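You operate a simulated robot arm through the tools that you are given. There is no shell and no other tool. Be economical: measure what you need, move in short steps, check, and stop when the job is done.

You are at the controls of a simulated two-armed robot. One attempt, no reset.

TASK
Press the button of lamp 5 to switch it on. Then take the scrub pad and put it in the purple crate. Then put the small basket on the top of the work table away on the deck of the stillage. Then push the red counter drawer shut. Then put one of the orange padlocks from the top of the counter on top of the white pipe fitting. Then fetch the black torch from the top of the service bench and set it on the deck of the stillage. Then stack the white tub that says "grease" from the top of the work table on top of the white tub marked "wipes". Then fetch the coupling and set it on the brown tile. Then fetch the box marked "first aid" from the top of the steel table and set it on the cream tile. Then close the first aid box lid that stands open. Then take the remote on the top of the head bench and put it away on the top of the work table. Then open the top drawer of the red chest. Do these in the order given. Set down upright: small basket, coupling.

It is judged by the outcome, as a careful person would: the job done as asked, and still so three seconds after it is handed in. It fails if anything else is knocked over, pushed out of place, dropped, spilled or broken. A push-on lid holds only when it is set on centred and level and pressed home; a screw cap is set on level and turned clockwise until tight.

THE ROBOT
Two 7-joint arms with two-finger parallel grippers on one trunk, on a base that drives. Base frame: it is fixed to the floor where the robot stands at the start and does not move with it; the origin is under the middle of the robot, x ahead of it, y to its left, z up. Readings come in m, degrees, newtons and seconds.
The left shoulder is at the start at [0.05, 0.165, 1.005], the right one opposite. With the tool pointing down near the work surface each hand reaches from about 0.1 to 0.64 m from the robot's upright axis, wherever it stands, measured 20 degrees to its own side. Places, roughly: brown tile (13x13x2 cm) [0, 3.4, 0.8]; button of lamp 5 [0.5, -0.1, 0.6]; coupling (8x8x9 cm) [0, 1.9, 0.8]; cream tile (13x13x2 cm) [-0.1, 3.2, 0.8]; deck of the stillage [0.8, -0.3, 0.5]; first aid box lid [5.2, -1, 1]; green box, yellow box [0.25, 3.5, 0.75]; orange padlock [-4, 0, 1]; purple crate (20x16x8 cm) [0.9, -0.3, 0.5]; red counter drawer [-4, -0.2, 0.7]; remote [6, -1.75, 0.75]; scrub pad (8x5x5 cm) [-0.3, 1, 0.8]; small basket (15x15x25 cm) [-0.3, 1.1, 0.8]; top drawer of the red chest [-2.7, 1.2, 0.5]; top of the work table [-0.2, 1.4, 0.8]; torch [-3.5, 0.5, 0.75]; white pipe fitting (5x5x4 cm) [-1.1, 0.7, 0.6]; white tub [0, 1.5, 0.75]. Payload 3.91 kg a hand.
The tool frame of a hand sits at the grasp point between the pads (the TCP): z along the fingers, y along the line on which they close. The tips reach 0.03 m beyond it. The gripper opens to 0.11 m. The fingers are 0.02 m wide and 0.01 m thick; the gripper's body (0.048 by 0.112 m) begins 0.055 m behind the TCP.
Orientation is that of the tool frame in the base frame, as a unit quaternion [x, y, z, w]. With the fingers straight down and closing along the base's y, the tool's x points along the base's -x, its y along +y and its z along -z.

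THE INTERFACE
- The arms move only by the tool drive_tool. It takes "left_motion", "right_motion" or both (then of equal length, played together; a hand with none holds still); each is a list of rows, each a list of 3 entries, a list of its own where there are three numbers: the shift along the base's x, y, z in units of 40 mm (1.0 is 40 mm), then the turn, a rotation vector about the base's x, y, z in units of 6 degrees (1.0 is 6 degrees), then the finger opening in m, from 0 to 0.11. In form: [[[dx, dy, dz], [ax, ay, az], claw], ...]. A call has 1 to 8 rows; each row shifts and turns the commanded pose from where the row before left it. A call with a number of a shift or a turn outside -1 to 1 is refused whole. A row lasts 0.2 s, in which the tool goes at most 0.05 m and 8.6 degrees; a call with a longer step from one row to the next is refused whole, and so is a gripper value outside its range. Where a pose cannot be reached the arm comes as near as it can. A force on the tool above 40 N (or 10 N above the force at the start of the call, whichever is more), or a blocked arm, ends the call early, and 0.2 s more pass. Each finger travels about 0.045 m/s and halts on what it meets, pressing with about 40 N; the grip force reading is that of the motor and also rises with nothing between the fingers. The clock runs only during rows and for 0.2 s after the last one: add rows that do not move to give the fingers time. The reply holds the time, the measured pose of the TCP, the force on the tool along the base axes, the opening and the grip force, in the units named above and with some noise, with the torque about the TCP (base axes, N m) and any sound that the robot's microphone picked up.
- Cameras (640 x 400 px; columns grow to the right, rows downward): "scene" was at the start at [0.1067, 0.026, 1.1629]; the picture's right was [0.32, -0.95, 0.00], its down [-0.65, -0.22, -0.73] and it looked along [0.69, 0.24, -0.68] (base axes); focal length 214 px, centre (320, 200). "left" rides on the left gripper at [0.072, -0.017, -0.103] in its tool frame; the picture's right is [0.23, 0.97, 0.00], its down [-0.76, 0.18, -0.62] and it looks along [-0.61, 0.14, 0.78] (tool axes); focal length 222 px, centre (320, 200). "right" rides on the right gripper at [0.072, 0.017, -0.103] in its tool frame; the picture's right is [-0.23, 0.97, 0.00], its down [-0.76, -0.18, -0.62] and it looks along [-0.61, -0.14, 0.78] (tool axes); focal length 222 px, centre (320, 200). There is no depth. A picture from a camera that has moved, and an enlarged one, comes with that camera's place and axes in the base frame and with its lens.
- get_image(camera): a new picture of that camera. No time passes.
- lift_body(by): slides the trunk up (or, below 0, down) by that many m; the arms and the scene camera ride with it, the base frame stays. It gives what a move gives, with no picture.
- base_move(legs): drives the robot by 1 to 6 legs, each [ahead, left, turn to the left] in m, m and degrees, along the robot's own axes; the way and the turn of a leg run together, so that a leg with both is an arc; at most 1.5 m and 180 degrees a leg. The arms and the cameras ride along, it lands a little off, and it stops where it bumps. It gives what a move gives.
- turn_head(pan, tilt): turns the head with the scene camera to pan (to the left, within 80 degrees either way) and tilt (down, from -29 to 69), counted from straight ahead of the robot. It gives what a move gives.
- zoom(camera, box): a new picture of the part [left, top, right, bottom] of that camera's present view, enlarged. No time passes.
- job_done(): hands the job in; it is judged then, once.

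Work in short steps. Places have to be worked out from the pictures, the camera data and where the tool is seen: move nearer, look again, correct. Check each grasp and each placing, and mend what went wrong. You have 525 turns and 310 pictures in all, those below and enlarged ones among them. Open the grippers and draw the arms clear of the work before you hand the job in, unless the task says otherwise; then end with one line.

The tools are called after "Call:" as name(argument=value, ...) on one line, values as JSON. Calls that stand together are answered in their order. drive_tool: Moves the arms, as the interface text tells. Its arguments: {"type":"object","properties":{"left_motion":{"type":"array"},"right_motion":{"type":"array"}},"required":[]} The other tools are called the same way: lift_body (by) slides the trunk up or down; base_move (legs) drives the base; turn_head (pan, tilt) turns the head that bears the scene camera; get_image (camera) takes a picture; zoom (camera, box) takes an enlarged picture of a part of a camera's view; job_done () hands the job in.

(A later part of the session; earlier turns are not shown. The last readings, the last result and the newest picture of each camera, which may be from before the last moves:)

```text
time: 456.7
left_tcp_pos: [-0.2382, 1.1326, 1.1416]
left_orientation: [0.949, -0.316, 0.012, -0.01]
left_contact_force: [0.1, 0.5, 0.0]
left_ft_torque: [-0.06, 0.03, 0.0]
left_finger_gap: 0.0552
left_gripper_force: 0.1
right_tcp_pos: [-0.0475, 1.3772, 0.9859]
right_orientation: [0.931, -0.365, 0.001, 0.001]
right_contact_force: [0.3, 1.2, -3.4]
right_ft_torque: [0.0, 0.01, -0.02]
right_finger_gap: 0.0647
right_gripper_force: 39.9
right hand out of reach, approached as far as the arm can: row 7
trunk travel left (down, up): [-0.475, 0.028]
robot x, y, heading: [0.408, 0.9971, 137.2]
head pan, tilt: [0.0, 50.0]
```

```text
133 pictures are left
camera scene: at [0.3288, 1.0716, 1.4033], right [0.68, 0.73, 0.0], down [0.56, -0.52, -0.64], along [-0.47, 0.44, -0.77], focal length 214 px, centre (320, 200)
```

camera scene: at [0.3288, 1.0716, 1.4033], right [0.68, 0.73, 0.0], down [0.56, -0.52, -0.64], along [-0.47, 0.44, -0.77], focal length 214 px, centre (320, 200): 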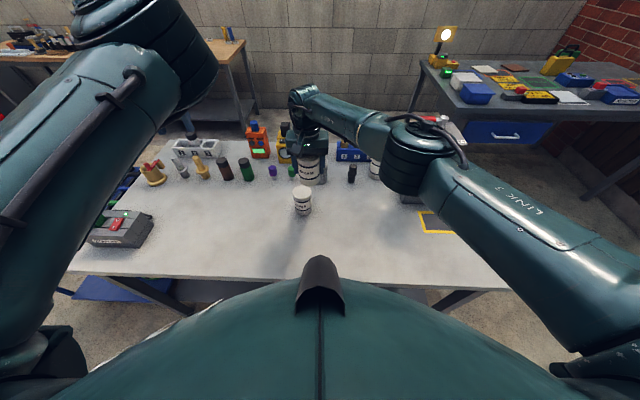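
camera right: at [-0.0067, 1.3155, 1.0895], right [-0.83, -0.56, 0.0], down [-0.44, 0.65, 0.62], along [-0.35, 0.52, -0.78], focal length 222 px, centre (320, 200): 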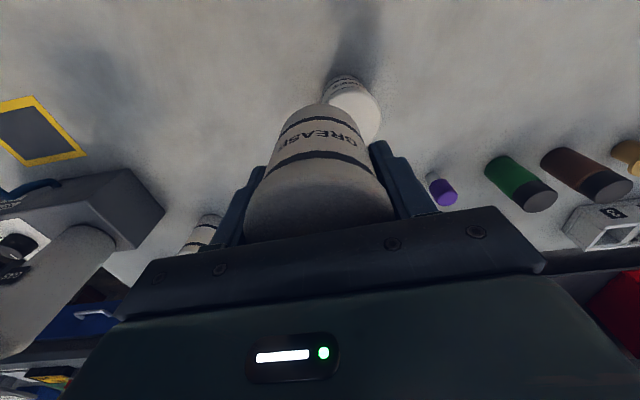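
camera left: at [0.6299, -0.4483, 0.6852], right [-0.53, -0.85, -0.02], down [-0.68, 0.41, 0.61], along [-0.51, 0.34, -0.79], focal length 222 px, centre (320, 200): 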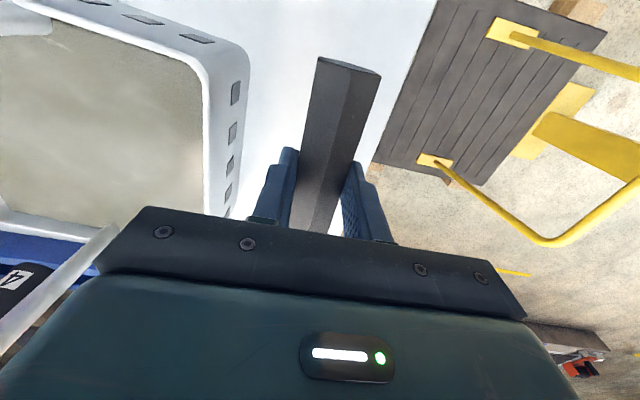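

A small slide of the base to the left brings WIPES into comfortable reach.

Call:
base_move(legs=[[0.0, 0.15, 0]])

Call:
drive_tool(right_motion=[[[0.4, 0.4, 0], [0, 0, 0], 0.04], [[0.5, 0.6, 0], [0, 0, 0], 0.04], [[0.5, 0.7, 0], [0, 0, 0], 0.04], [[0.3, 0.5, 0], [0, 0, 0], 0.04]])

Call:
zoom(camera="scene", box=[260, 120, 420, 240])

Call:
get_image(camera="right")

```text
time: 458.1
left_tcp_pos: [-0.3452, 1.0196, 1.1419]
left_orientation: [0.948, -0.317, 0.012, -0.011]
left_contact_force: [-0.3, -0.3, -0.1]
left_ft_torque: [0.01, -0.05, -0.01]
left_finger_gap: 0.055
left_gripper_force: 0.1
right_tcp_pos: [-0.1523, 1.2659, 0.9849]
right_orientation: [0.93, -0.367, 0.001, -0.001]
right_contact_force: [0.2, 0.2, -2.9]
right_ft_torque: [0.04, -0.03, 0.0]
right_finger_gap: 0.0645
right_gripper_force: 40.3
trunk travel left (down, up): [-0.475, 0.028]
robot x, y, heading: [0.302, 0.8907, 137.2]
head pan, tilt: [0.0, 50.0]
```

```text
time: 459.1
left_tcp_pos: [-0.3431, 1.0205, 1.141]
left_orientation: [0.948, -0.317, 0.014, -0.009]
left_contact_force: [-0.7, -1.1, -0.6]
left_ft_torque: [0.01, -0.02, 0.01]
left_finger_gap: 0.0552
left_gripper_force: 0.1
right_tcp_pos: [-0.0813, 1.3535, 0.9841]
right_orientation: [0.93, -0.366, 0.002, 0.0]
right_contact_force: [-0.4, -0.9, -3.2]
right_ft_torque: [-0.02, -0.01, -0.03]
right_finger_gap: 0.0648
right_gripper_force: 39.7
trunk travel left (down, up): [-0.475, 0.028]
robot x, y, heading: [0.3015, 0.8849, 137.1]
head pan, tilt: [0.0, 50.0]
```

```text
3.33 times, centred on (340, 180) of scene
camera zoom: at [0.2236, 0.9587, 1.4033], right [0.68, 0.73, 0.0], down [0.56, -0.52, -0.64], along [-0.47, 0.44, -0.77], focal length 715 px, centre (253, 267)
```

zoom: 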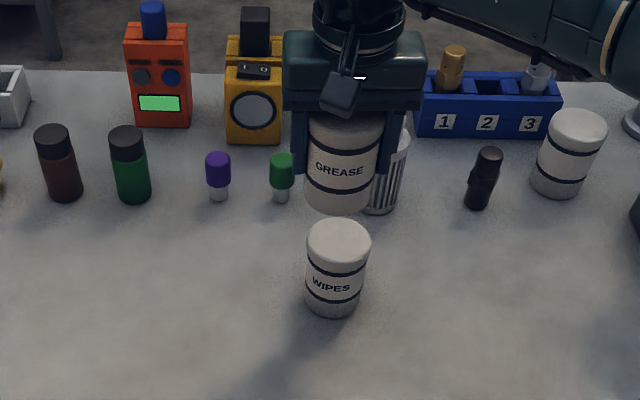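

```text
131 pictures are left
camera right: at [-0.0407, 1.2917, 1.0881], right [-0.83, -0.56, 0.0], down [-0.44, 0.65, 0.62], along [-0.34, 0.52, -0.78], focal length 222 px, centre (320, 200)
```

right: 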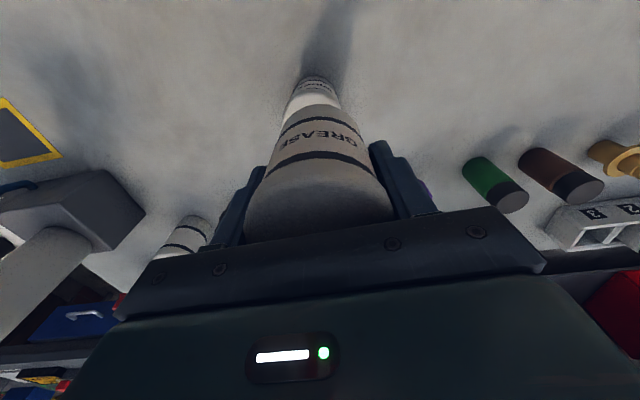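

I shift 13 mm onto WIPES' axis and lower to 1 cm above its lid.

Call:
drive_tool(right_motion=[[[0.0, 0.33, -0.4], [0, 0, 0], 0.04], [[0, 0, -0.6], [0, 0, 0], 0.04], [[0, 0, -0.6], [0, 0, 0], 0.04]])

Call:
zoom(camera="scene", box=[280, 120, 400, 240])

Call:
zoom(camera="left", box=[0, 0, 320, 200])

```text
time: 459.9
left_tcp_pos: [-0.3443, 1.0206, 1.1416]
left_orientation: [0.948, -0.318, 0.013, -0.01]
left_contact_force: [1.2, -0.3, -0.4]
left_ft_torque: [0.05, 0.03, 0.0]
left_finger_gap: 0.055
left_gripper_force: 0.1
right_tcp_pos: [-0.0804, 1.3649, 0.9228]
right_orientation: [0.93, -0.367, 0.002, -0.001]
right_contact_force: [-0.2, 0.9, -3.4]
right_ft_torque: [0.0, -0.01, -0.02]
right_finger_gap: 0.0645
right_gripper_force: 40.0
trunk travel left (down, up): [-0.475, 0.028]
robot x, y, heading: [0.3021, 0.8862, 137.1]
head pan, tilt: [0.0, 50.0]
```

```text
3.33 times, centred on (340, 180) of scene
camera zoom: at [0.2233, 0.9588, 1.4033], right [0.68, 0.73, 0.0], down [0.56, -0.52, -0.64], along [-0.47, 0.44, -0.77], focal length 715 px, centre (253, 267)
```

zoom: 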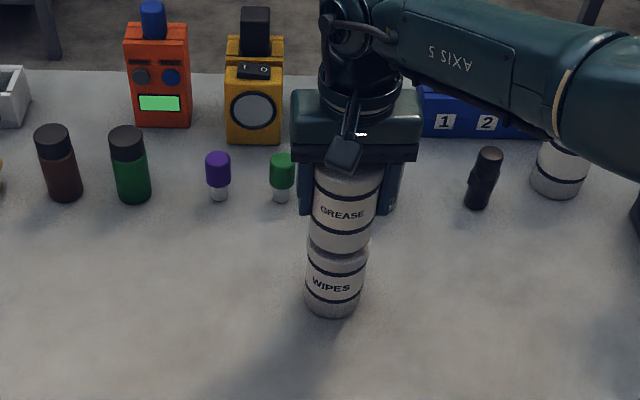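

```text
2.00 times, centred on (160, 100) of left
camera zoom: at [-0.2793, 0.9902, 1.246], right [-0.4, -0.91, -0.02], down [-0.73, 0.31, 0.6], along [-0.55, 0.26, -0.8], focal length 444 px, centre (640, 400)
```

zoom: 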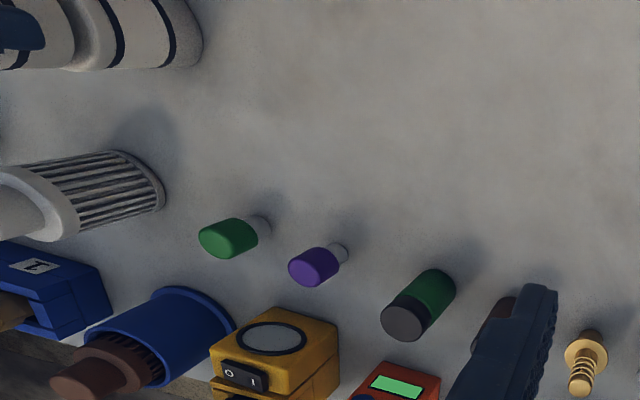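

Aligned in both views. I lower gently onto the lid.

Call:
drive_tool(right_motion=[[[-0.03, 0, -0.25], [0, 0, 0], 0.04], [[0, 0, -0.12], [0, 0, 0], 0.04], [[0, 0, -0.08], [0, 0, 0], 0.04]])

Call:
zoom(camera="scene", box=[280, 120, 400, 240])

```text
time: 460.6
left_tcp_pos: [-0.3415, 1.0194, 1.1448]
left_orientation: [0.948, -0.317, 0.011, -0.011]
left_contact_force: [0.1, -0.5, 0.0]
left_ft_torque: [0.01, 0.0, 0.01]
left_finger_gap: 0.0548
left_gripper_force: 0.0
right_tcp_pos: [-0.0829, 1.3646, 0.9108]
right_orientation: [0.931, -0.366, -0.003, -0.001]
right_contact_force: [3.3, 1.7, 32.9]
right_ft_torque: [-0.2, -0.59, 0.26]
right_finger_gap: 0.0649
right_gripper_force: 39.6
trunk travel left (down, up): [-0.475, 0.028]
robot x, y, heading: [0.301, 0.8901, 137.3]
head pan, tilt: [0.0, 50.0]
```

```text
3.33 times, centred on (340, 180) of scene
camera zoom: at [0.2263, 0.9557, 1.4043], right [0.68, 0.73, 0.0], down [0.56, -0.52, -0.65], along [-0.47, 0.44, -0.76], focal length 715 px, centre (253, 267)
```

zoom: 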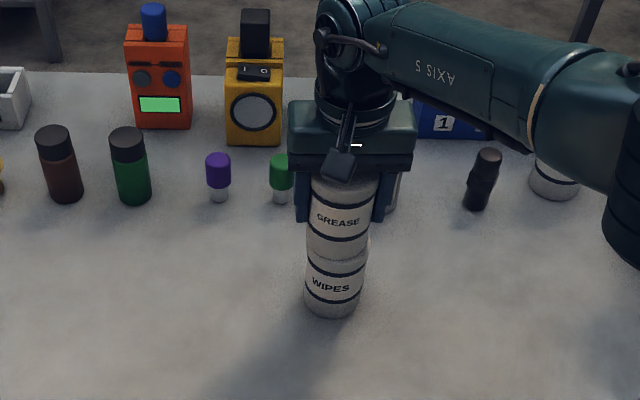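

Contact made and centred. I ease up 2 mm, release, and rise.

Call:
drive_tool(right_motion=[[[0, 0, 0.06], [0, 0, 0], 0.04], [[0, 0, 0], [0, 0, 0], 0.1], [[0, 0, 0], [0, 0, 0], 0.1], [[0, 0, 0.3], [0, 0, 0], 0.1], [[0, 0, 0.8], [0, 0, 0], 0.1], [[0, 0, 0.9], [0, 0, 0], 0.1], [[0, 0, 0.9], [0, 0, 0], 0.1], [[0, 0, 0.9], [0, 0, 0], 0.1]])

Call:
zoom(camera="scene", box=[280, 120, 400, 240])

```text
time: 462.4
left_tcp_pos: [-0.3443, 1.0214, 1.1412]
left_orientation: [0.948, -0.317, 0.012, -0.011]
left_contact_force: [-0.6, 0.1, -0.1]
left_ft_torque: [-0.02, -0.03, 0.01]
left_finger_gap: 0.0551
left_gripper_force: 0.0
right_tcp_pos: [-0.0854, 1.3673, 1.0609]
right_orientation: [0.93, -0.367, 0.001, 0.0]
right_contact_force: [0.3, -0.3, -0.5]
right_ft_torque: [0.0, 0.01, 0.0]
right_finger_gap: 0.0999
right_gripper_force: 0.1
trunk travel left (down, up): [-0.475, 0.028]
robot x, y, heading: [0.3018, 0.889, 136.8]
head pan, tilt: [0.0, 50.0]
```

```text
3.33 times, centred on (340, 180) of scene
camera zoom: at [0.224, 0.958, 1.4033], right [0.68, 0.73, 0.0], down [0.56, -0.52, -0.64], along [-0.47, 0.44, -0.77], focal length 715 px, centre (253, 267)
```

zoom: 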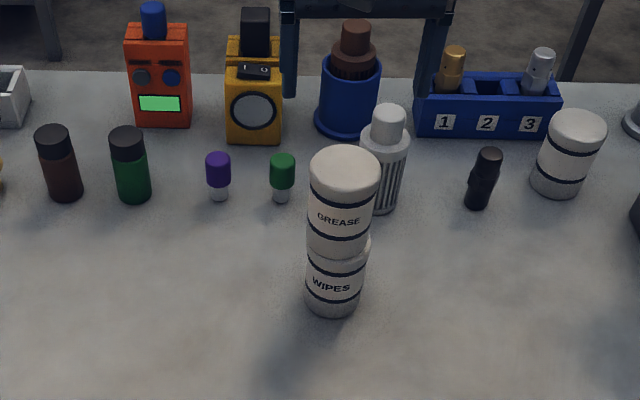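

GREASE stands on WIPES. Next the coupling, which is at the table's far right corner near (0.03,1.89), reachable from the table's right end. I retract and drive round to that end.

Call:
drive_tool(right_motion=[[[0.1, -0.1, 0.9], [0, 0, 0], 0.1], [[0.6, -0.55, 0.5], [0, 0, 0], 0.1], [[0.7, -0.65, 0], [0, 0, 0], 0.1], [[0.7, -0.65, 0], [0, 0, 0], 0.1], [[0.7, -0.65, 0], [0, 0, 0], 0.1], [[0.5, -0.45, 0], [0, 0, 0], 0.1]])

Call:
base_move(legs=[[-0.12, -0.3, 0], [0, -0.75, 0], [0, 0, 90]])

Call:
turn_head(pan=-50, tilt=35)

Call:
get_image(camera="scene")

```text
time: 463.9
left_tcp_pos: [-0.3429, 1.0203, 1.1422]
left_orientation: [0.948, -0.317, 0.011, -0.01]
left_contact_force: [0.6, 0.2, -0.4]
left_ft_torque: [0.01, 0.03, 0.01]
left_finger_gap: 0.055
left_gripper_force: 0.0
right_tcp_pos: [0.0461, 1.245, 1.1172]
right_orientation: [0.93, -0.367, 0.002, 0.001]
right_contact_force: [-0.3, 0.5, -0.1]
right_ft_torque: [0.02, 0.0, 0.02]
right_finger_gap: 0.1002
right_gripper_force: 0.0
trunk travel left (down, up): [-0.475, 0.028]
robot x, y, heading: [0.3037, 0.8866, 136.9]
head pan, tilt: [0.0, 50.0]
```

```text
time: 473.4
left_tcp_pos: [0.9692, 0.8922, 1.1419]
left_orientation: [0.892, 0.452, 0.001, -0.016]
left_contact_force: [-1.2, -0.5, 0.1]
left_ft_torque: [-0.01, -0.01, -0.01]
left_finger_gap: 0.0549
left_gripper_force: 0.1
right_tcp_pos: [0.7391, 1.2787, 1.1165]
right_orientation: [0.915, 0.404, 0.001, -0.002]
right_contact_force: [-0.4, 0.4, -0.6]
right_ft_torque: [-0.04, 0.04, -0.01]
right_finger_gap: 0.1
right_gripper_force: 0.1
trunk travel left (down, up): [-0.475, 0.028]
robot x, y, heading: [1.095, 1.5374, -132.4]
head pan, tilt: [0.0, 50.0]
```

```text
time: 474.6
left_tcp_pos: [0.968, 0.8924, 1.1416]
left_orientation: [0.891, 0.453, 0.001, -0.016]
left_contact_force: [0.3, -0.6, 0.1]
left_ft_torque: [-0.01, -0.03, 0.03]
left_finger_gap: 0.0551
left_gripper_force: 0.2
right_tcp_pos: [0.7375, 1.2766, 1.1162]
right_orientation: [0.915, 0.404, 0.001, -0.001]
right_contact_force: [0.8, 0.7, -1.2]
right_ft_torque: [-0.01, -0.01, 0.0]
right_finger_gap: 0.0998
right_gripper_force: 0.1
trunk travel left (down, up): [-0.475, 0.028]
robot x, y, heading: [1.0929, 1.5407, -132.4]
head pan, tilt: [-50.0, 35.0]
```

```text
126 pictures are left
camera scene: at [0.9852, 1.5207, 1.425], right [0.04, 1.0, 0.0], down [0.57, -0.02, -0.82], along [-0.82, 0.03, -0.57], focal length 214 px, centre (320, 200)
```

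scene: 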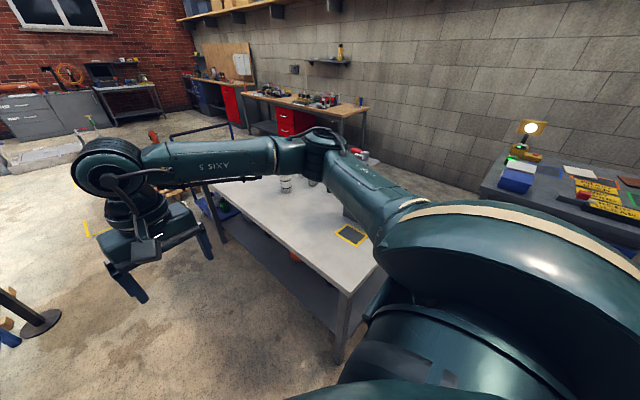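

I'm now aligned with the table's right end. I slide right 0.86 m to face the coupling.

Call:
base_move(legs=[[0, -0.86, -1.5]])

Call:
turn_head(pan=-5, tilt=50)

Call:
get_image(camera="scene")

Call:
get_image(camera="right")

```text
time: 479.5
left_tcp_pos: [0.3195, 1.5071, 1.141]
left_orientation: [0.893, 0.45, 0.0, -0.016]
left_contact_force: [0.3, 0.0, -0.7]
left_ft_torque: [-0.03, 0.02, 0.01]
left_finger_gap: 0.0553
left_gripper_force: 0.1
right_tcp_pos: [0.0894, 1.8959, 1.1173]
right_orientation: [0.915, 0.403, 0.002, -0.002]
right_contact_force: [0.3, 0.9, -1.1]
right_ft_torque: [-0.04, 0.01, -0.01]
right_finger_gap: 0.0999
right_gripper_force: 0.1
trunk travel left (down, up): [-0.475, 0.028]
robot x, y, heading: [0.446, 2.1554, -132.3]
head pan, tilt: [-50.0, 35.0]
stopped in leg 1: the robot was blocked; the commanded pose is now the measured one
```

```text
time: 480.6
left_tcp_pos: [0.3191, 1.5081, 1.1412]
left_orientation: [0.893, 0.45, 0.002, -0.017]
left_contact_force: [-0.3, 0.5, -0.1]
left_ft_torque: [0.04, 0.01, 0.01]
left_finger_gap: 0.055
left_gripper_force: 0.0
right_tcp_pos: [0.0914, 1.8955, 1.117]
right_orientation: [0.916, 0.402, 0.001, -0.001]
right_contact_force: [0.1, -0.2, 0.6]
right_ft_torque: [-0.01, -0.02, 0.02]
right_finger_gap: 0.1001
right_gripper_force: 0.0
trunk travel left (down, up): [-0.475, 0.028]
robot x, y, heading: [0.4439, 2.1594, -132.7]
head pan, tilt: [-5.0, 50.0]
```

```text
125 pictures are left
camera scene: at [0.369, 2.0816, 1.4033], right [-0.68, 0.74, 0.0], down [0.56, 0.52, -0.64], along [-0.47, -0.43, -0.77], focal length 214 px, centre (320, 200)
```

scene: 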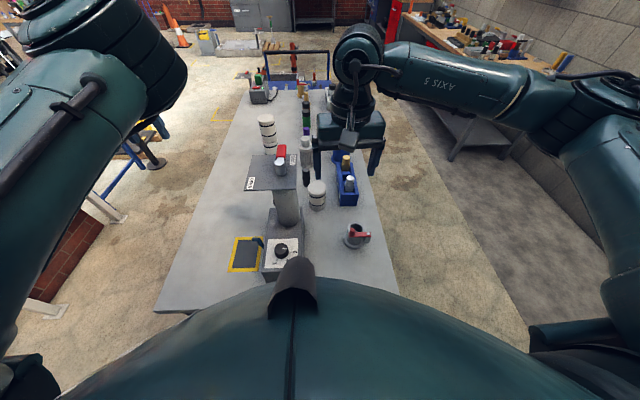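

```text
124 pictures are left
camera right: at [0.1509, 1.9373, 1.2206], right [0.56, -0.83, 0.0], down [-0.65, -0.44, 0.62], along [-0.51, -0.35, -0.78], focal length 222 px, centre (320, 200)
```

right: 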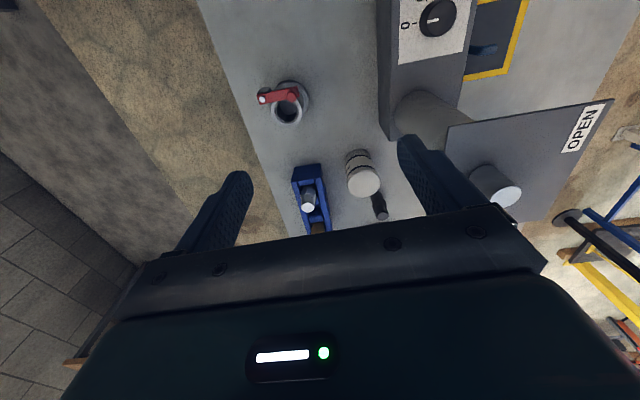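

I zoom on the coupling to see its shape and grasp options.

Call:
zoom(camera="scene", box=[310, 190, 410, 270])

Call:
zoom(camera="right", box=[230, 60, 350, 150])

```text
5.00 times, centred on (360, 230) of scene
camera zoom: at [0.369, 2.0816, 1.4033], right [-0.68, 0.74, 0.0], down [0.56, 0.52, -0.64], along [-0.47, -0.43, -0.77], focal length 1072 px, centre (120, 50)
```

zoom: 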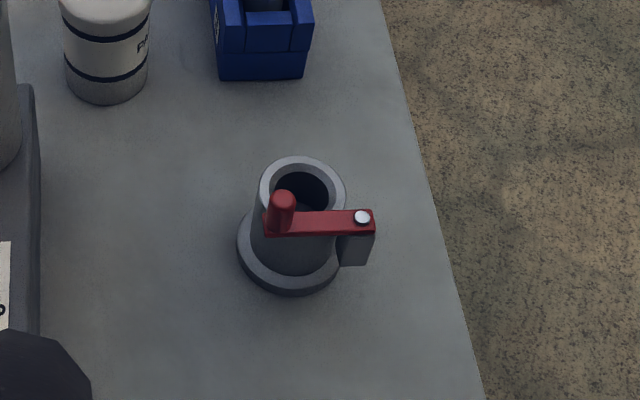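

```text
4.44 times, centred on (290, 105) of right
camera zoom: at [0.1509, 1.9373, 1.2206], right [0.56, -0.83, 0.0], down [-0.65, -0.44, 0.62], along [-0.51, -0.35, -0.78], focal length 987 px, centre (453, 622)
```

zoom: 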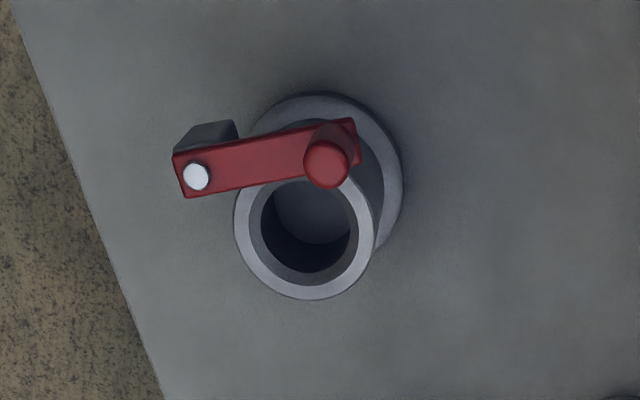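

The coupling is an upright tube (Ø≈57 mm, centre ≈(0.014,1.916), top ≈0.82) with a red lever on the near side. I turn the hand +20° to miss the lever and go above it.

Call:
drive_tool(right_motion=[[[-0.4, 0.1, -0.8], [0, 0, 0.85], 0.09], [[-0.4, 0.1, -0.8], [0, 0, 0.85], 0.09], [[-0.4, 0.1, -0.8], [0, 0, 0.85], 0.09], [[-0.4, 0.1, -0.8], [0, 0, 0.85], 0.09], [[-0.35, 0.1, -0.8], [0, 0, 0], 0.09]])

Call:
get_image(camera="right")

Call:
zoom(camera="scene", box=[280, 150, 440, 290])

```text
time: 481.9
left_tcp_pos: [0.3186, 1.5085, 1.141]
left_orientation: [0.893, 0.45, 0.002, -0.016]
left_contact_force: [-0.6, -0.5, 0.0]
left_ft_torque: [0.02, -0.01, 0.02]
left_finger_gap: 0.0548
left_gripper_force: 0.1
right_tcp_pos: [0.0138, 1.9169, 0.9567]
right_orientation: [0.829, 0.559, 0.001, -0.001]
right_contact_force: [-1.1, 0.8, 0.6]
right_ft_torque: [0.0, 0.01, 0.0]
right_finger_gap: 0.09
right_gripper_force: 0.1
trunk travel left (down, up): [-0.475, 0.028]
robot x, y, heading: [0.4488, 2.1553, -132.5]
head pan, tilt: [-5.0, 50.0]
```

```text
121 pictures are left
camera right: at [0.0558, 1.9778, 1.0604], right [0.82, -0.58, 0.0], down [-0.45, -0.64, 0.62], along [-0.36, -0.51, -0.78], focal length 222 px, centre (320, 200)
```

right: 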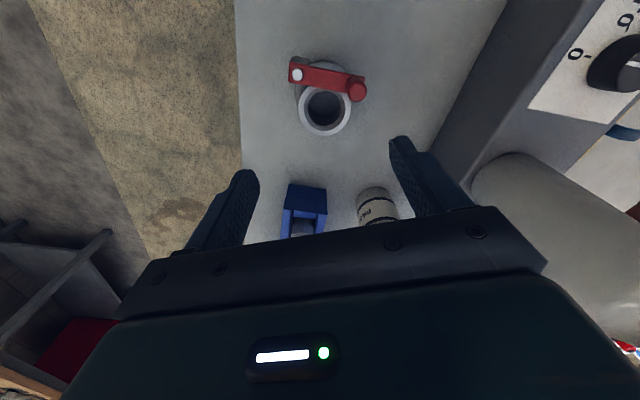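

```text
2.86 times, centred on (360, 220) of scene
camera zoom: at [0.3685, 2.0817, 1.4033], right [-0.68, 0.74, 0.0], down [0.56, 0.52, -0.64], along [-0.47, -0.43, -0.77], focal length 613 px, centre (206, 143)
```

zoom: 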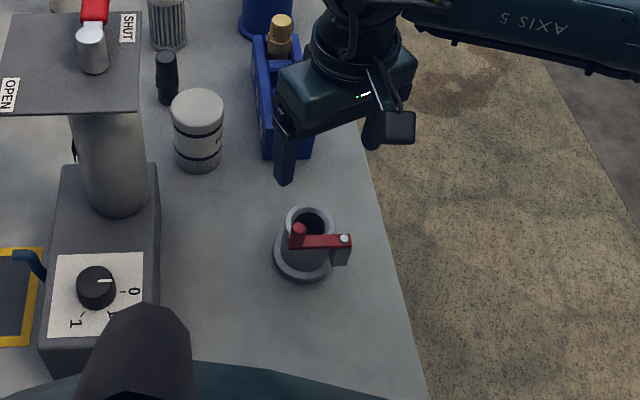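

Parallel to the lever is actually the better grip (about 12 mm clearance), so I rotate back 20° and descend part-way.

Call:
drive_tool(right_motion=[[[0.08, 0, 0], [0, 0, -0.85], 0.09], [[0, 0, -0.3], [0, 0, -0.85], 0.09], [[0, 0, -0.5], [0, 0, -0.85], 0.09], [[0, 0, -0.6], [0, 0, -0.85], 0.09], [[0, 0, -0.6], [0, 0, 0], 0.09]])

Call:
get_image(camera="right")

Call:
zoom(camera="scene", box=[300, 170, 420, 280])

```text
time: 483.1
left_tcp_pos: [0.3177, 1.5085, 1.1414]
left_orientation: [0.893, 0.45, 0.001, -0.017]
left_contact_force: [0.4, -0.6, 0.1]
left_ft_torque: [0.03, 0.01, -0.02]
left_finger_gap: 0.055
left_gripper_force: 0.1
right_tcp_pos: [0.0165, 1.9164, 0.8764]
right_orientation: [0.916, 0.402, 0.0, -0.002]
right_contact_force: [-0.5, 0.0, 0.9]
right_ft_torque: [-0.01, 0.01, -0.02]
right_finger_gap: 0.0899
right_gripper_force: 0.1
trunk travel left (down, up): [-0.475, 0.028]
robot x, y, heading: [0.4461, 2.156, -132.6]
head pan, tilt: [-5.0, 50.0]
```

```text
119 pictures are left
camera right: at [0.0762, 1.9574, 0.9797], right [0.56, -0.83, 0.0], down [-0.65, -0.44, 0.62], along [-0.51, -0.35, -0.78], focal length 222 px, centre (320, 200)
```

right: 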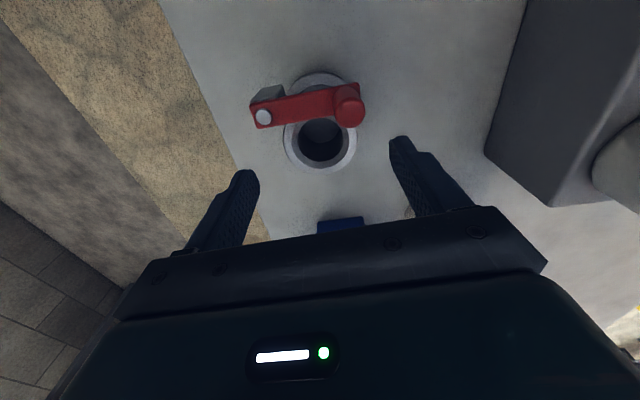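

```text
3.64 times, centred on (360, 225) of scene
camera zoom: at [0.3689, 2.0815, 1.4033], right [-0.68, 0.74, 0.0], down [0.56, 0.52, -0.64], along [-0.47, -0.43, -0.77], focal length 780 px, centre (174, 109)
```

zoom: 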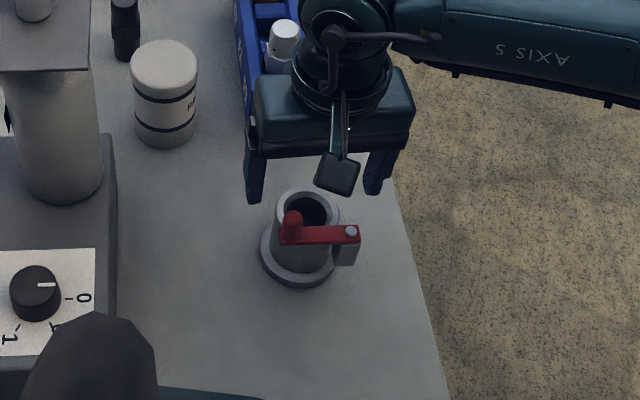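

Centred. I descend to z≈0.81 and close on the tube.

Call:
drive_tool(right_motion=[[[0, 0, -0.6], [0, 0, 0], 0.09], [[0, 0, -0.6], [0, 0, 0], 0.09], [[0, 0, -0.45], [0, 0, 0], 0.09]])

Call:
get_image(camera="right")

```text
time: 483.9
left_tcp_pos: [0.3197, 1.5085, 1.1424]
left_orientation: [0.893, 0.45, 0.002, -0.016]
left_contact_force: [0.0, -0.7, -0.3]
left_ft_torque: [0.0, 0.03, 0.02]
left_finger_gap: 0.055
left_gripper_force: 0.1
right_tcp_pos: [0.0135, 1.9151, 0.8093]
right_orientation: [0.915, 0.404, 0.002, -0.001]
right_contact_force: [-0.9, -0.4, 0.2]
right_ft_torque: [-0.01, 0.0, 0.02]
right_finger_gap: 0.09
right_gripper_force: 0.1
trunk travel left (down, up): [-0.475, 0.028]
robot x, y, heading: [0.4441, 2.1582, -132.3]
head pan, tilt: [-5.0, 50.0]
```

```text
117 pictures are left
camera right: at [0.0752, 1.9562, 0.9133], right [0.57, -0.82, 0.0], down [-0.65, -0.44, 0.62], along [-0.51, -0.35, -0.78], focal length 222 px, centre (320, 200)
```

right: 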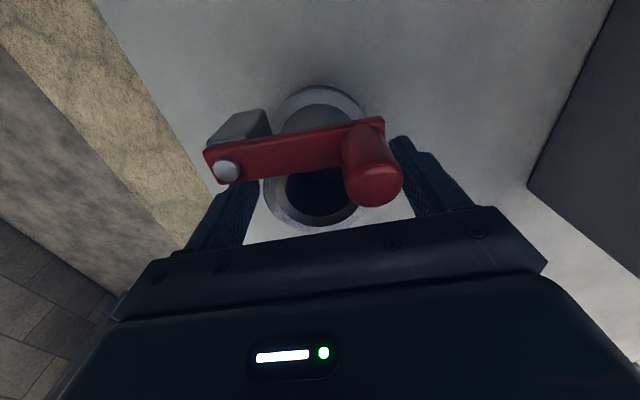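

Lever sits in front of the tube, clear of the fingers. Close and check the gap.

Call:
drive_tool(right_motion=[[[0, 0, 0], [0, 0, 0], 0.04], [[0, 0, 0], [0, 0, 0], 0.04], [[0, 0, 0], [0, 0, 0], 0.04], [[0, 0, 0], [0, 0, 0], 0.04]])

Call:
get_image(camera="right")

```text
time: 484.9
left_tcp_pos: [0.3179, 1.5084, 1.1413]
left_orientation: [0.893, 0.45, 0.001, -0.016]
left_contact_force: [0.7, 0.0, 0.1]
left_ft_torque: [0.0, 0.04, -0.01]
left_finger_gap: 0.0549
left_gripper_force: 0.1
right_tcp_pos: [0.0142, 1.9144, 0.8105]
right_orientation: [0.915, 0.402, 0.002, -0.002]
right_contact_force: [0.7, 0.9, -0.7]
right_ft_torque: [-0.15, -0.02, 0.02]
right_finger_gap: 0.0556
right_gripper_force: 40.8
trunk travel left (down, up): [-0.475, 0.028]
robot x, y, heading: [0.4503, 2.1569, -132.4]
head pan, tilt: [-5.0, 50.0]
```

```text
116 pictures are left
camera right: at [0.0753, 1.9561, 0.9135], right [0.56, -0.83, 0.0], down [-0.65, -0.44, 0.62], along [-0.51, -0.35, -0.78], focal length 222 px, centre (320, 200)
```

right: 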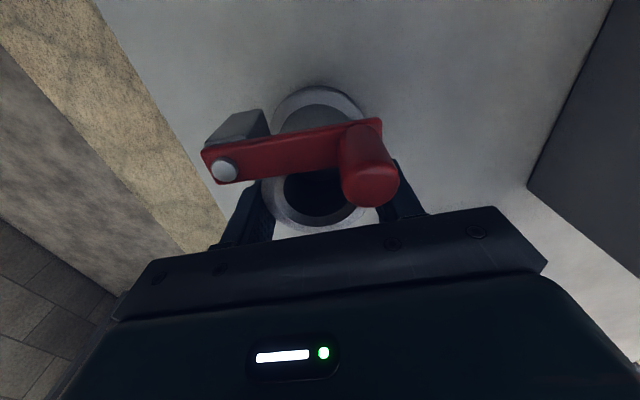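

Gripped on the tube (55.6 mm). Lift and check.

Call:
drive_tool(right_motion=[[[0, 0, 0.4], [0, 0, 0], 0.04], [[0, 0, 0.8], [0, 0, 0], 0.04], [[0, 0, 0.9], [0, 0, 0], 0.04], [[0, 0, 0.9], [0, 0, 0], 0.04], [[0, 0, 0.9], [0, 0, 0], 0.04], [[0, 0, 0.9], [0, 0, 0], 0.04], [[0.4, 0.2, 0.8], [0, 0, 0], 0.04], [[0.4, 0.2, 0.7], [0, 0, 0], 0.04]])

Call:
turn_head(pan=-78, tilt=40)

Call:
get_image(camera="scene")

```text
time: 486.6
left_tcp_pos: [0.3189, 1.5078, 1.1421]
left_orientation: [0.893, 0.45, 0.002, -0.017]
left_contact_force: [-0.4, -0.2, 0.5]
left_ft_torque: [0.0, -0.02, 0.02]
left_finger_gap: 0.0551
left_gripper_force: 0.0
right_tcp_pos: [0.0483, 1.9307, 1.0631]
right_orientation: [0.916, 0.402, 0.001, -0.001]
right_contact_force: [1.3, -0.2, -2.4]
right_ft_torque: [-0.02, 0.03, 0.01]
right_finger_gap: 0.0554
right_gripper_force: 40.4
trunk travel left (down, up): [-0.475, 0.028]
robot x, y, heading: [0.4477, 2.1557, -132.4]
head pan, tilt: [-5.0, 50.0]
```

```text
time: 488.1
left_tcp_pos: [0.3192, 1.5079, 1.1414]
left_orientation: [0.893, 0.45, 0.001, -0.016]
left_contact_force: [-0.3, -0.9, 0.9]
left_ft_torque: [0.03, 0.02, -0.01]
left_finger_gap: 0.0547
left_gripper_force: 0.1
right_tcp_pos: [0.0473, 1.9303, 1.0609]
right_orientation: [0.915, 0.403, 0.001, -0.001]
right_contact_force: [0.7, 0.2, -2.0]
right_ft_torque: [-0.04, 0.02, 0.02]
right_finger_gap: 0.0559
right_gripper_force: 39.8
trunk travel left (down, up): [-0.475, 0.028]
robot x, y, heading: [0.4454, 2.1555, -132.7]
head pan, tilt: [-78.0, 40.0]
```

```text
115 pictures are left
camera scene: at [0.3523, 2.1766, 1.4175], right [0.51, 0.86, 0.0], down [0.55, -0.33, -0.77], along [-0.66, 0.39, -0.64], focal length 214 px, centre (320, 200)
```

scene: 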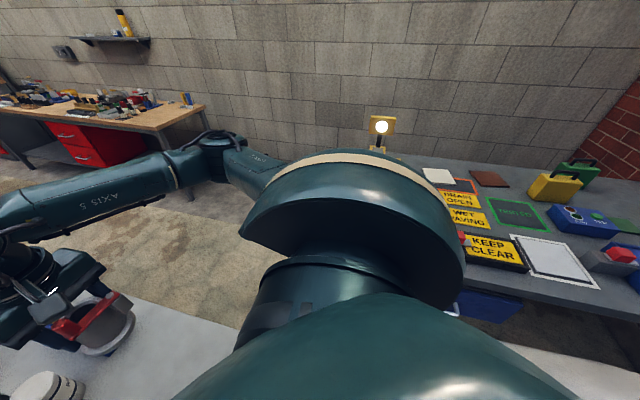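

Coupling held. Tiles are at the back of the steel table: cream ≈(-0.14,3.18), brown ≈(0.00,3.39). I back off from the work table and turn to face the steel table.

Call:
base_move(legs=[[-0.3, 0, 0], [0, 0, -91]])

Call:
turn_head(pan=0, tilt=40)

Call:
get_image(camera="scene")

```text
time: 494.1
left_tcp_pos: [0.0186, 2.556, 1.1414]
left_orientation: [0.937, -0.348, 0.013, -0.01]
left_contact_force: [-0.4, -0.1, 0.3]
left_ft_torque: [0.0, 0.01, 0.02]
left_finger_gap: 0.0552
left_gripper_force: 0.1
right_tcp_pos: [0.4588, 2.7961, 1.0629]
right_orientation: [0.918, -0.397, 0.003, 0.0]
right_contact_force: [-0.4, 0.4, -3.0]
right_ft_torque: [0.02, -0.01, -0.03]
right_finger_gap: 0.0556
right_gripper_force: 40.3
trunk travel left (down, up): [-0.475, 0.028]
robot x, y, heading: [0.6536, 2.3814, 133.0]
head pan, tilt: [-78.0, 40.0]
```

```text
time: 495.7
left_tcp_pos: [0.0177, 2.5574, 1.1421]
left_orientation: [0.938, -0.347, 0.013, -0.009]
left_contact_force: [0.2, -0.9, 0.3]
left_ft_torque: [-0.05, -0.01, 0.0]
left_finger_gap: 0.0552
left_gripper_force: 0.1
right_tcp_pos: [0.4592, 2.796, 1.0616]
right_orientation: [0.918, -0.397, 0.001, 0.0]
right_contact_force: [0.1, 0.4, -3.3]
right_ft_torque: [0.02, -0.03, -0.01]
right_finger_gap: 0.0557
right_gripper_force: 40.8
trunk travel left (down, up): [-0.475, 0.028]
robot x, y, heading: [0.6552, 2.384, 133.3]
head pan, tilt: [0.0, 40.0]
```

```text
114 pictures are left
camera scene: at [0.5743, 2.4639, 1.4175], right [0.73, 0.68, 0.0], down [0.44, -0.47, -0.77], along [-0.52, 0.56, -0.64], focal length 214 px, centre (320, 200)
```

scene: 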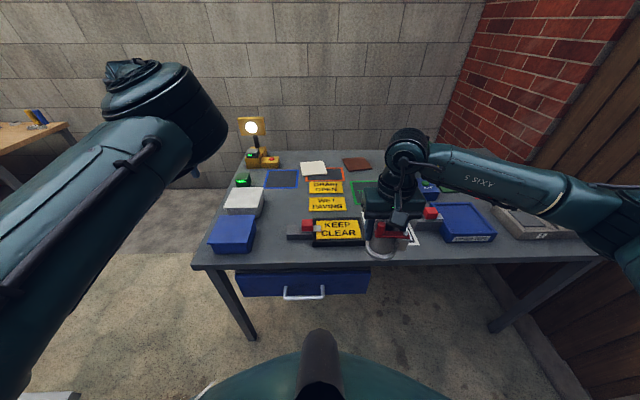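

The tile is ~0.64 m in from the front edge, so I need to stand very close. I test how near the base can get, approaching gently.

Call:
base_move(legs=[[0.24, 0, 1.5]])

Call:
base_move(legs=[[0.06, 0, 0]])

Call:
base_move(legs=[[0.05, 0, 0]])

```text
time: 497.4
left_tcp_pos: [-0.1557, 2.713, 1.1415]
left_orientation: [0.943, -0.333, 0.013, -0.009]
left_contact_force: [0.0, -0.4, -0.1]
left_ft_torque: [-0.03, -0.03, 0.02]
left_finger_gap: 0.055
left_gripper_force: 0.1
right_tcp_pos: [0.2776, 2.9635, 1.062]
right_orientation: [0.923, -0.384, 0.002, -0.001]
right_contact_force: [0.6, 1.0, -2.2]
right_ft_torque: [-0.02, 0.02, 0.0]
right_finger_gap: 0.0554
right_gripper_force: 39.8
trunk travel left (down, up): [-0.475, 0.028]
robot x, y, heading: [0.4841, 2.5541, 134.6]
head pan, tilt: [0.0, 40.0]
```

```text
time: 498.4
left_tcp_pos: [-0.1998, 2.7558, 1.1413]
left_orientation: [0.943, -0.333, 0.012, -0.01]
left_contact_force: [-0.7, 1.1, -0.7]
left_ft_torque: [-0.02, -0.06, -0.01]
left_finger_gap: 0.0552
left_gripper_force: 0.1
right_tcp_pos: [0.2345, 3.007, 1.0614]
right_orientation: [0.923, -0.384, 0.003, 0.001]
right_contact_force: [0.7, 0.8, -2.5]
right_ft_torque: [-0.01, 0.03, -0.01]
right_finger_gap: 0.0557
right_gripper_force: 39.7
trunk travel left (down, up): [-0.475, 0.028]
robot x, y, heading: [0.4454, 2.5955, 135.1]
head pan, tilt: [0.0, 40.0]
```

```text
time: 499.3
left_tcp_pos: [-0.2092, 2.7659, 1.141]
left_orientation: [0.942, -0.336, 0.012, -0.011]
left_contact_force: [-0.1, 0.0, -0.2]
left_ft_torque: [-0.02, 0.02, -0.03]
left_finger_gap: 0.0549
left_gripper_force: 0.0
right_tcp_pos: [0.2266, 3.0172, 1.0629]
right_orientation: [0.923, -0.385, 0.003, -0.002]
right_contact_force: [-0.3, -0.7, -2.7]
right_ft_torque: [0.03, 0.02, 0.0]
right_finger_gap: 0.0557
right_gripper_force: 40.4
trunk travel left (down, up): [-0.475, 0.028]
robot x, y, heading: [0.4309, 2.6072, 134.8]
head pan, tilt: [0.0, 40.0]
stopped in leg 1: the robot was blocked; the commanded pose is now the measured one
```

Blocked at 0.22 m from the edge — close enough to be useful. I test how far the right hand reaches forward here with the tool vertical.

Call:
drive_tool(right_motion=[[[-0.7, 0.7, 0], [0, 0, 0], 0.04], [[-0.7, 0.7, 0], [0, 0, 0], 0.04], [[-0.7, 0.7, 0], [0, 0, 0], 0.04], [[-0.7, 0.7, 0], [0, 0, 0], 0.04], [[-0.7, 0.7, 0], [0, 0, 0], 0.04], [[-0.7, 0.7, 0], [0, 0, 0], 0.04], [[-0.7, 0.7, 0], [0, 0, 0], 0.04], [[-0.5, 0.5, 0], [0, 0, 0], 0.04]])

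Call:
get_image(camera="scene")

```text
time: 501.1
left_tcp_pos: [-0.2093, 2.7663, 1.1408]
left_orientation: [0.942, -0.335, 0.013, -0.01]
left_contact_force: [-0.5, 0.1, -0.4]
left_ft_torque: [-0.01, -0.01, -0.05]
left_finger_gap: 0.055
left_gripper_force: 0.0
right_tcp_pos: [0.0726, 3.1746, 1.0618]
right_orientation: [0.924, -0.383, 0.001, 0.0]
right_contact_force: [0.0, 0.7, -2.6]
right_ft_torque: [0.02, -0.02, 0.03]
right_finger_gap: 0.0555
right_gripper_force: 40.0
right hand out of reach, approached as far as the arm can: row 6, 7, 8
trunk travel left (down, up): [-0.475, 0.028]
robot x, y, heading: [0.4306, 2.608, 134.9]
head pan, tilt: [0.0, 40.0]
```

```text
113 pictures are left
camera scene: at [0.3501, 2.6888, 1.4175], right [0.71, 0.7, 0.0], down [0.45, -0.46, -0.77], along [-0.54, 0.54, -0.64], focal length 214 px, centre (320, 200)
```

scene: 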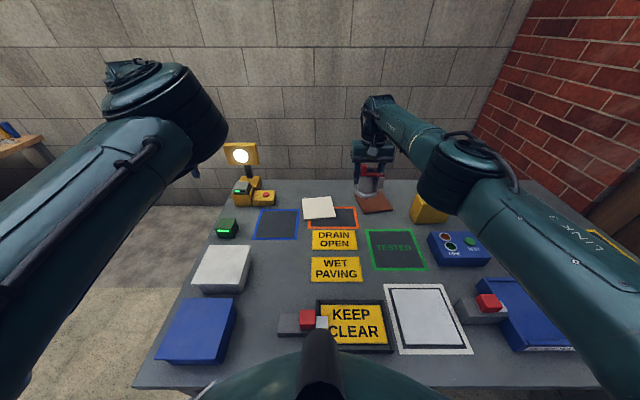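

Vertical-tool reach is 0.655 m, but the brown tile is ~0.84 m ahead, so a pitched hand is needed. I test tilting the hand 60° forward here (in free air) and extending.

Call:
drive_tool(right_motion=[[[0, 0, 0], [0.71, 0.7, 0], 0.04], [[0, 0, 0], [0.71, 0.7, 0], 0.04], [[0, 0, 0], [0.71, 0.7, 0], 0.04], [[0, 0, 0], [0.71, 0.7, 0], 0.04], [[0, 0, 0], [0.71, 0.7, 0], 0.04], [[0, 0, 0], [0.71, 0.7, 0], 0.04], [[0, 0, 0], [0.71, 0.7, 0], 0.04], [[0, 0, 0], [0.71, 0.7, 0], 0.04]])

Call:
drive_tool(right_motion=[[[-0.7, 0.7, 0], [0.71, 0.7, 0], 0.04], [[-0.7, 0.7, 0], [0.71, 0.7, 0], 0.04], [[-0.7, 0.7, 0], [0.71, 0.7, 0], 0.04], [[-0.7, 0.7, 0], [0, 0, 0], 0.04], [[-0.7, 0.7, 0], [0, 0, 0], 0.04], [[-0.7, 0.7, 0], [0, 0, 0], 0.04]])

```text
time: 502.9
left_tcp_pos: [-0.2096, 2.7665, 1.1411]
left_orientation: [0.942, -0.335, 0.012, -0.011]
left_contact_force: [0.1, -1.1, -0.4]
left_ft_torque: [-0.01, 0.0, 0.02]
left_finger_gap: 0.055
left_gripper_force: 0.0
right_tcp_pos: [0.0698, 3.1764, 1.0635]
right_orientation: [0.844, -0.352, -0.372, -0.157]
right_contact_force: [-0.5, -0.6, -2.1]
right_ft_torque: [-0.05, -0.04, -0.01]
right_finger_gap: 0.0558
right_gripper_force: 39.6
trunk travel left (down, up): [-0.475, 0.028]
robot x, y, heading: [0.4294, 2.6079, 134.6]
head pan, tilt: [0.0, 40.0]
```

```text
time: 504.3
left_tcp_pos: [-0.2103, 2.7662, 1.1401]
left_orientation: [0.942, -0.336, 0.013, -0.011]
left_contact_force: [0.0, 0.4, 0.3]
left_ft_torque: [0.01, 0.0, 0.0]
left_finger_gap: 0.0551
left_gripper_force: 0.0
right_tcp_pos: [-0.0422, 3.2895, 1.0635]
right_orientation: [0.777, -0.323, -0.499, -0.21]
right_contact_force: [0.4, 1.0, -2.4]
right_ft_torque: [-0.01, -0.05, -0.01]
right_finger_gap: 0.0555
right_gripper_force: 40.4
right hand out of reach, approached as far as the arm can: row 5, 6
trunk travel left (down, up): [-0.475, 0.028]
robot x, y, heading: [0.4305, 2.607, 134.9]
head pan, tilt: [0.0, 40.0]
```

Pitched 65° the hand reaches 0.817 m; feasible for the near half of the tile. But the lever must be on the far side for that grip, so I'll re-grip at the work table. First untilt (while extended) and retract.

Call:
drive_tool(right_motion=[[[0.5, -0.5, 0], [-0.71, -0.7, 0], 0.04], [[0.5, -0.5, 0], [-0.71, -0.7, 0], 0.04], [[0.5, -0.5, 0], [-0.71, -0.7, 0], 0.04], [[0.5, -0.5, 0], [-0.71, -0.7, 0], 0.04], [[0.5, -0.5, 0], [-0.71, -0.7, 0], 0.04], [[0.5, -0.5, 0], [-0.71, -0.7, 0], 0.04], [[0.5, -0.5, 0], [-0.71, -0.7, 0], 0.04], [[0.5, -0.5, 0], [-0.71, -0.7, 0], 0.04]])

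Call:
drive_tool(right_motion=[[[0.3, -0.3, 0], [-0.71, -0.7, 0], 0.04], [[0.4, -0.4, 0], [-0.71, -0.7, 0], 0.04], [[0.5, -0.5, 0], [-0.63, -0.62, 0], 0.04], [[0.5, -0.5, 0], [0, 0, 0], 0.04], [[0.5, -0.5, 0], [0, 0, 0], 0.04]])

Call:
base_move(legs=[[-0.33, 0, 0], [0, 0, 92], [0.28, 0, 0]])

Call:
turn_head(pan=-5, tilt=50)

Call:
get_image(camera="scene")

```text
time: 506.1
left_tcp_pos: [-0.2092, 2.7677, 1.1413]
left_orientation: [0.942, -0.335, 0.013, -0.01]
left_contact_force: [-0.5, 0.0, -0.6]
left_ft_torque: [0.02, -0.03, 0.03]
left_finger_gap: 0.055
left_gripper_force: 0.2
right_tcp_pos: [0.1197, 3.1279, 1.0625]
right_orientation: [0.912, -0.38, -0.141, -0.06]
right_contact_force: [-0.1, 0.7, -3.0]
right_ft_torque: [0.01, -0.01, -0.03]
right_finger_gap: 0.0557
right_gripper_force: 40.4
trunk travel left (down, up): [-0.475, 0.028]
robot x, y, heading: [0.4301, 2.6052, 134.6]
head pan, tilt: [0.0, 40.0]
```

```text
time: 507.3
left_tcp_pos: [-0.2084, 2.7662, 1.141]
left_orientation: [0.942, -0.335, 0.013, -0.011]
left_contact_force: [0.2, -0.2, -0.5]
left_ft_torque: [0.0, -0.01, -0.02]
left_finger_gap: 0.0551
left_gripper_force: 0.0
right_tcp_pos: [0.2089, 3.0412, 1.0621]
right_orientation: [0.923, -0.385, -0.003, -0.003]
right_contact_force: [0.6, -0.3, -2.7]
right_ft_torque: [0.0, 0.03, 0.0]
right_finger_gap: 0.0552
right_gripper_force: 39.9
trunk travel left (down, up): [-0.475, 0.028]
robot x, y, heading: [0.435, 2.6071, 134.8]
head pan, tilt: [0.0, 40.0]
```

```text
time: 514.9
left_tcp_pos: [0.3224, 1.5314, 1.1404]
left_orientation: [0.902, 0.432, 0.001, -0.017]
left_contact_force: [-1.0, -0.5, -0.3]
left_ft_torque: [0.03, 0.02, -0.01]
left_finger_gap: 0.0549
left_gripper_force: 0.0
right_tcp_pos: [0.0454, 1.9488, 1.0636]
right_orientation: [0.923, 0.384, -0.004, 0.001]
right_contact_force: [-0.2, -0.6, -3.6]
right_ft_torque: [0.0, 0.01, -0.01]
right_finger_gap: 0.0554
right_gripper_force: 40.0
trunk travel left (down, up): [-0.475, 0.028]
robot x, y, heading: [0.477, 2.1718, -135.1]
head pan, tilt: [0.0, 40.0]
```

```text
time: 515.6
left_tcp_pos: [0.3218, 1.5327, 1.1404]
left_orientation: [0.902, 0.431, 0.001, -0.016]
left_contact_force: [0.0, 0.0, -0.3]
left_ft_torque: [-0.02, 0.03, 0.0]
left_finger_gap: 0.0551
left_gripper_force: 0.0
right_tcp_pos: [0.0456, 1.9488, 1.0629]
right_orientation: [0.924, 0.383, -0.003, 0.001]
right_contact_force: [-0.2, 1.1, -3.2]
right_ft_torque: [-0.06, 0.02, -0.03]
right_finger_gap: 0.0554
right_gripper_force: 39.3
trunk travel left (down, up): [-0.475, 0.028]
robot x, y, heading: [0.4792, 2.1737, -134.9]
head pan, tilt: [-5.0, 50.0]
```

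```text
112 pictures are left
camera scene: at [0.3969, 2.1032, 1.4034], right [-0.64, 0.76, 0.0], down [0.59, 0.49, -0.64], along [-0.49, -0.41, -0.77], focal length 214 px, centre (320, 200)
```

scene: 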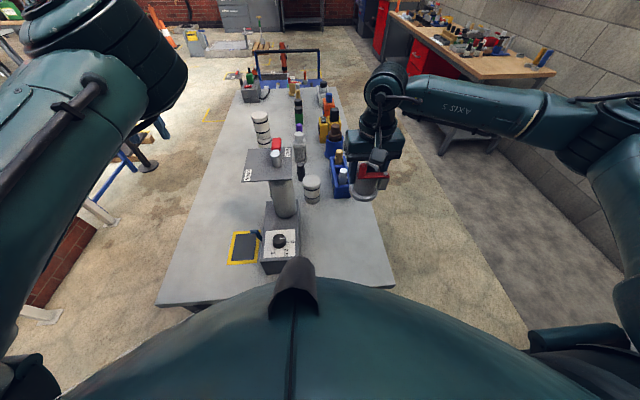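

I rotate the right hand +90° in the air above the free spot.

Call:
drive_tool(right_motion=[[[-0.05, -0.07, 0], [0, 0, 1], 0.04], [[-0.05, -0.07, 0], [0, 0, 1], 0.04], [[-0.05, -0.07, 0], [0, 0, 1], 0.04], [[-0.05, -0.07, 0], [0, 0, 1], 0.04], [[-0.05, -0.07, 0], [0, 0, 1], 0.04], [[-0.05, -0.07, 0], [0, 0, 1], 0.04], [[-0.05, -0.07, 0], [0, 0, 1], 0.04], [[-0.05, -0.07, 0], [0, 0, 1], 0.04]])

Call:
drive_tool(right_motion=[[[0, 0, -0.5], [0, 0, 1], 0.04], [[0, 0, -0.6], [0, 0, 1], 0.04], [[0, 0, -0.6], [0, 0, 1], 0.04], [[0, 0, -0.6], [0, 0, 1], 0.04], [[0, 0, -0.6], [0, 0, 1], 0.04], [[0, 0, -0.6], [0, 0, 1], 0.04], [[0, 0, -0.6], [0, 0, 1], 0.04]])

Call:
zoom(camera="scene", box=[260, 140, 420, 290])

```text
time: 517.5
left_tcp_pos: [0.3219, 1.533, 1.1407]
left_orientation: [0.902, 0.431, 0.002, -0.016]
left_contact_force: [-0.1, -0.3, 0.0]
left_ft_torque: [-0.04, 0.0, -0.03]
left_finger_gap: 0.0549
left_gripper_force: 0.1
right_tcp_pos: [0.0307, 1.9264, 1.0624]
right_orientation: [0.687, 0.727, -0.003, 0.002]
right_contact_force: [0.6, 0.0, -2.1]
right_ft_torque: [0.0, 0.02, 0.0]
right_finger_gap: 0.0556
right_gripper_force: 39.8
trunk travel left (down, up): [-0.475, 0.028]
robot x, y, heading: [0.4768, 2.1699, -134.7]
head pan, tilt: [-5.0, 50.0]
```

```text
time: 519.0
left_tcp_pos: [0.3225, 1.5331, 1.1412]
left_orientation: [0.902, 0.432, 0.002, -0.017]
left_contact_force: [0.0, 0.3, -0.4]
left_ft_torque: [-0.01, -0.02, 0.01]
left_finger_gap: 0.055
left_gripper_force: 0.1
right_tcp_pos: [0.0313, 1.9268, 1.0534]
right_orientation: [0.669, 0.743, -0.003, 0.002]
right_contact_force: [0.7, -0.5, -3.1]
right_ft_torque: [-0.05, 0.0, 0.01]
right_finger_gap: 0.0554
right_gripper_force: 40.6
right hand out of reach, approached as far as the arm can: row 1, 2, 3, 4, 5, 6, 7
trunk travel left (down, up): [-0.475, 0.028]
robot x, y, heading: [0.4798, 2.1724, -135.1]
head pan, tilt: [-5.0, 50.0]
```

```text
2.67 times, centred on (340, 215) of scene
camera zoom: at [0.3968, 2.1031, 1.4033], right [-0.64, 0.76, 0.0], down [0.59, 0.49, -0.64], along [-0.49, -0.41, -0.77], focal length 572 px, centre (267, 160)
```

zoom: 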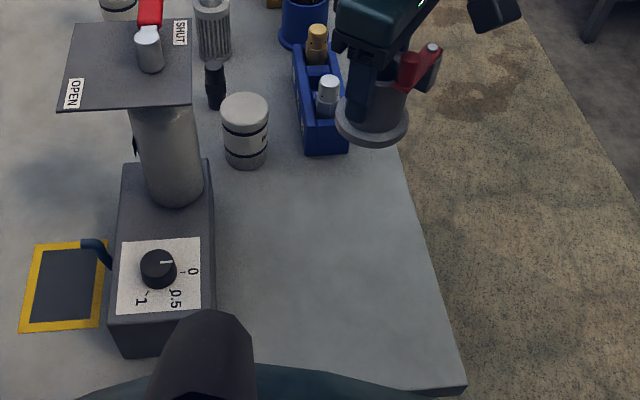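

Yaw limit is about +50° on that side. I set the coupling down here at +50°, then will re-grip from the other side (-130°).

Call:
drive_tool(right_motion=[[[0, 0, -0.9], [0, 0, -0.1], 0.04], [[0, 0, -0.9], [0, 0, 0], 0.04], [[0, 0, -0.9], [0, 0, 0], 0.04], [[0, 0, -0.9], [0, 0, 0], 0.04], [[0, 0, -0.9], [0, 0, 0], 0.04], [[0, 0, -0.8], [0, 0, 0], 0.04]])

```text
time: 520.5
left_tcp_pos: [0.3219, 1.5322, 1.141]
left_orientation: [0.902, 0.431, 0.002, -0.017]
left_contact_force: [-0.2, 0.9, -0.5]
left_ft_torque: [0.0, -0.02, 0.05]
left_finger_gap: 0.0551
left_gripper_force: 0.0
right_tcp_pos: [0.0295, 1.9286, 0.8788]
right_orientation: [0.673, 0.739, -0.004, 0.003]
right_contact_force: [-0.2, 0.3, -2.2]
right_ft_torque: [-0.04, -0.03, 0.03]
right_finger_gap: 0.0554
right_gripper_force: 39.6
right hand out of reach, approached as far as the arm can: row 5
trunk travel left (down, up): [-0.475, 0.028]
robot x, y, heading: [0.4796, 2.1738, -134.8]
head pan, tilt: [-5.0, 50.0]
```

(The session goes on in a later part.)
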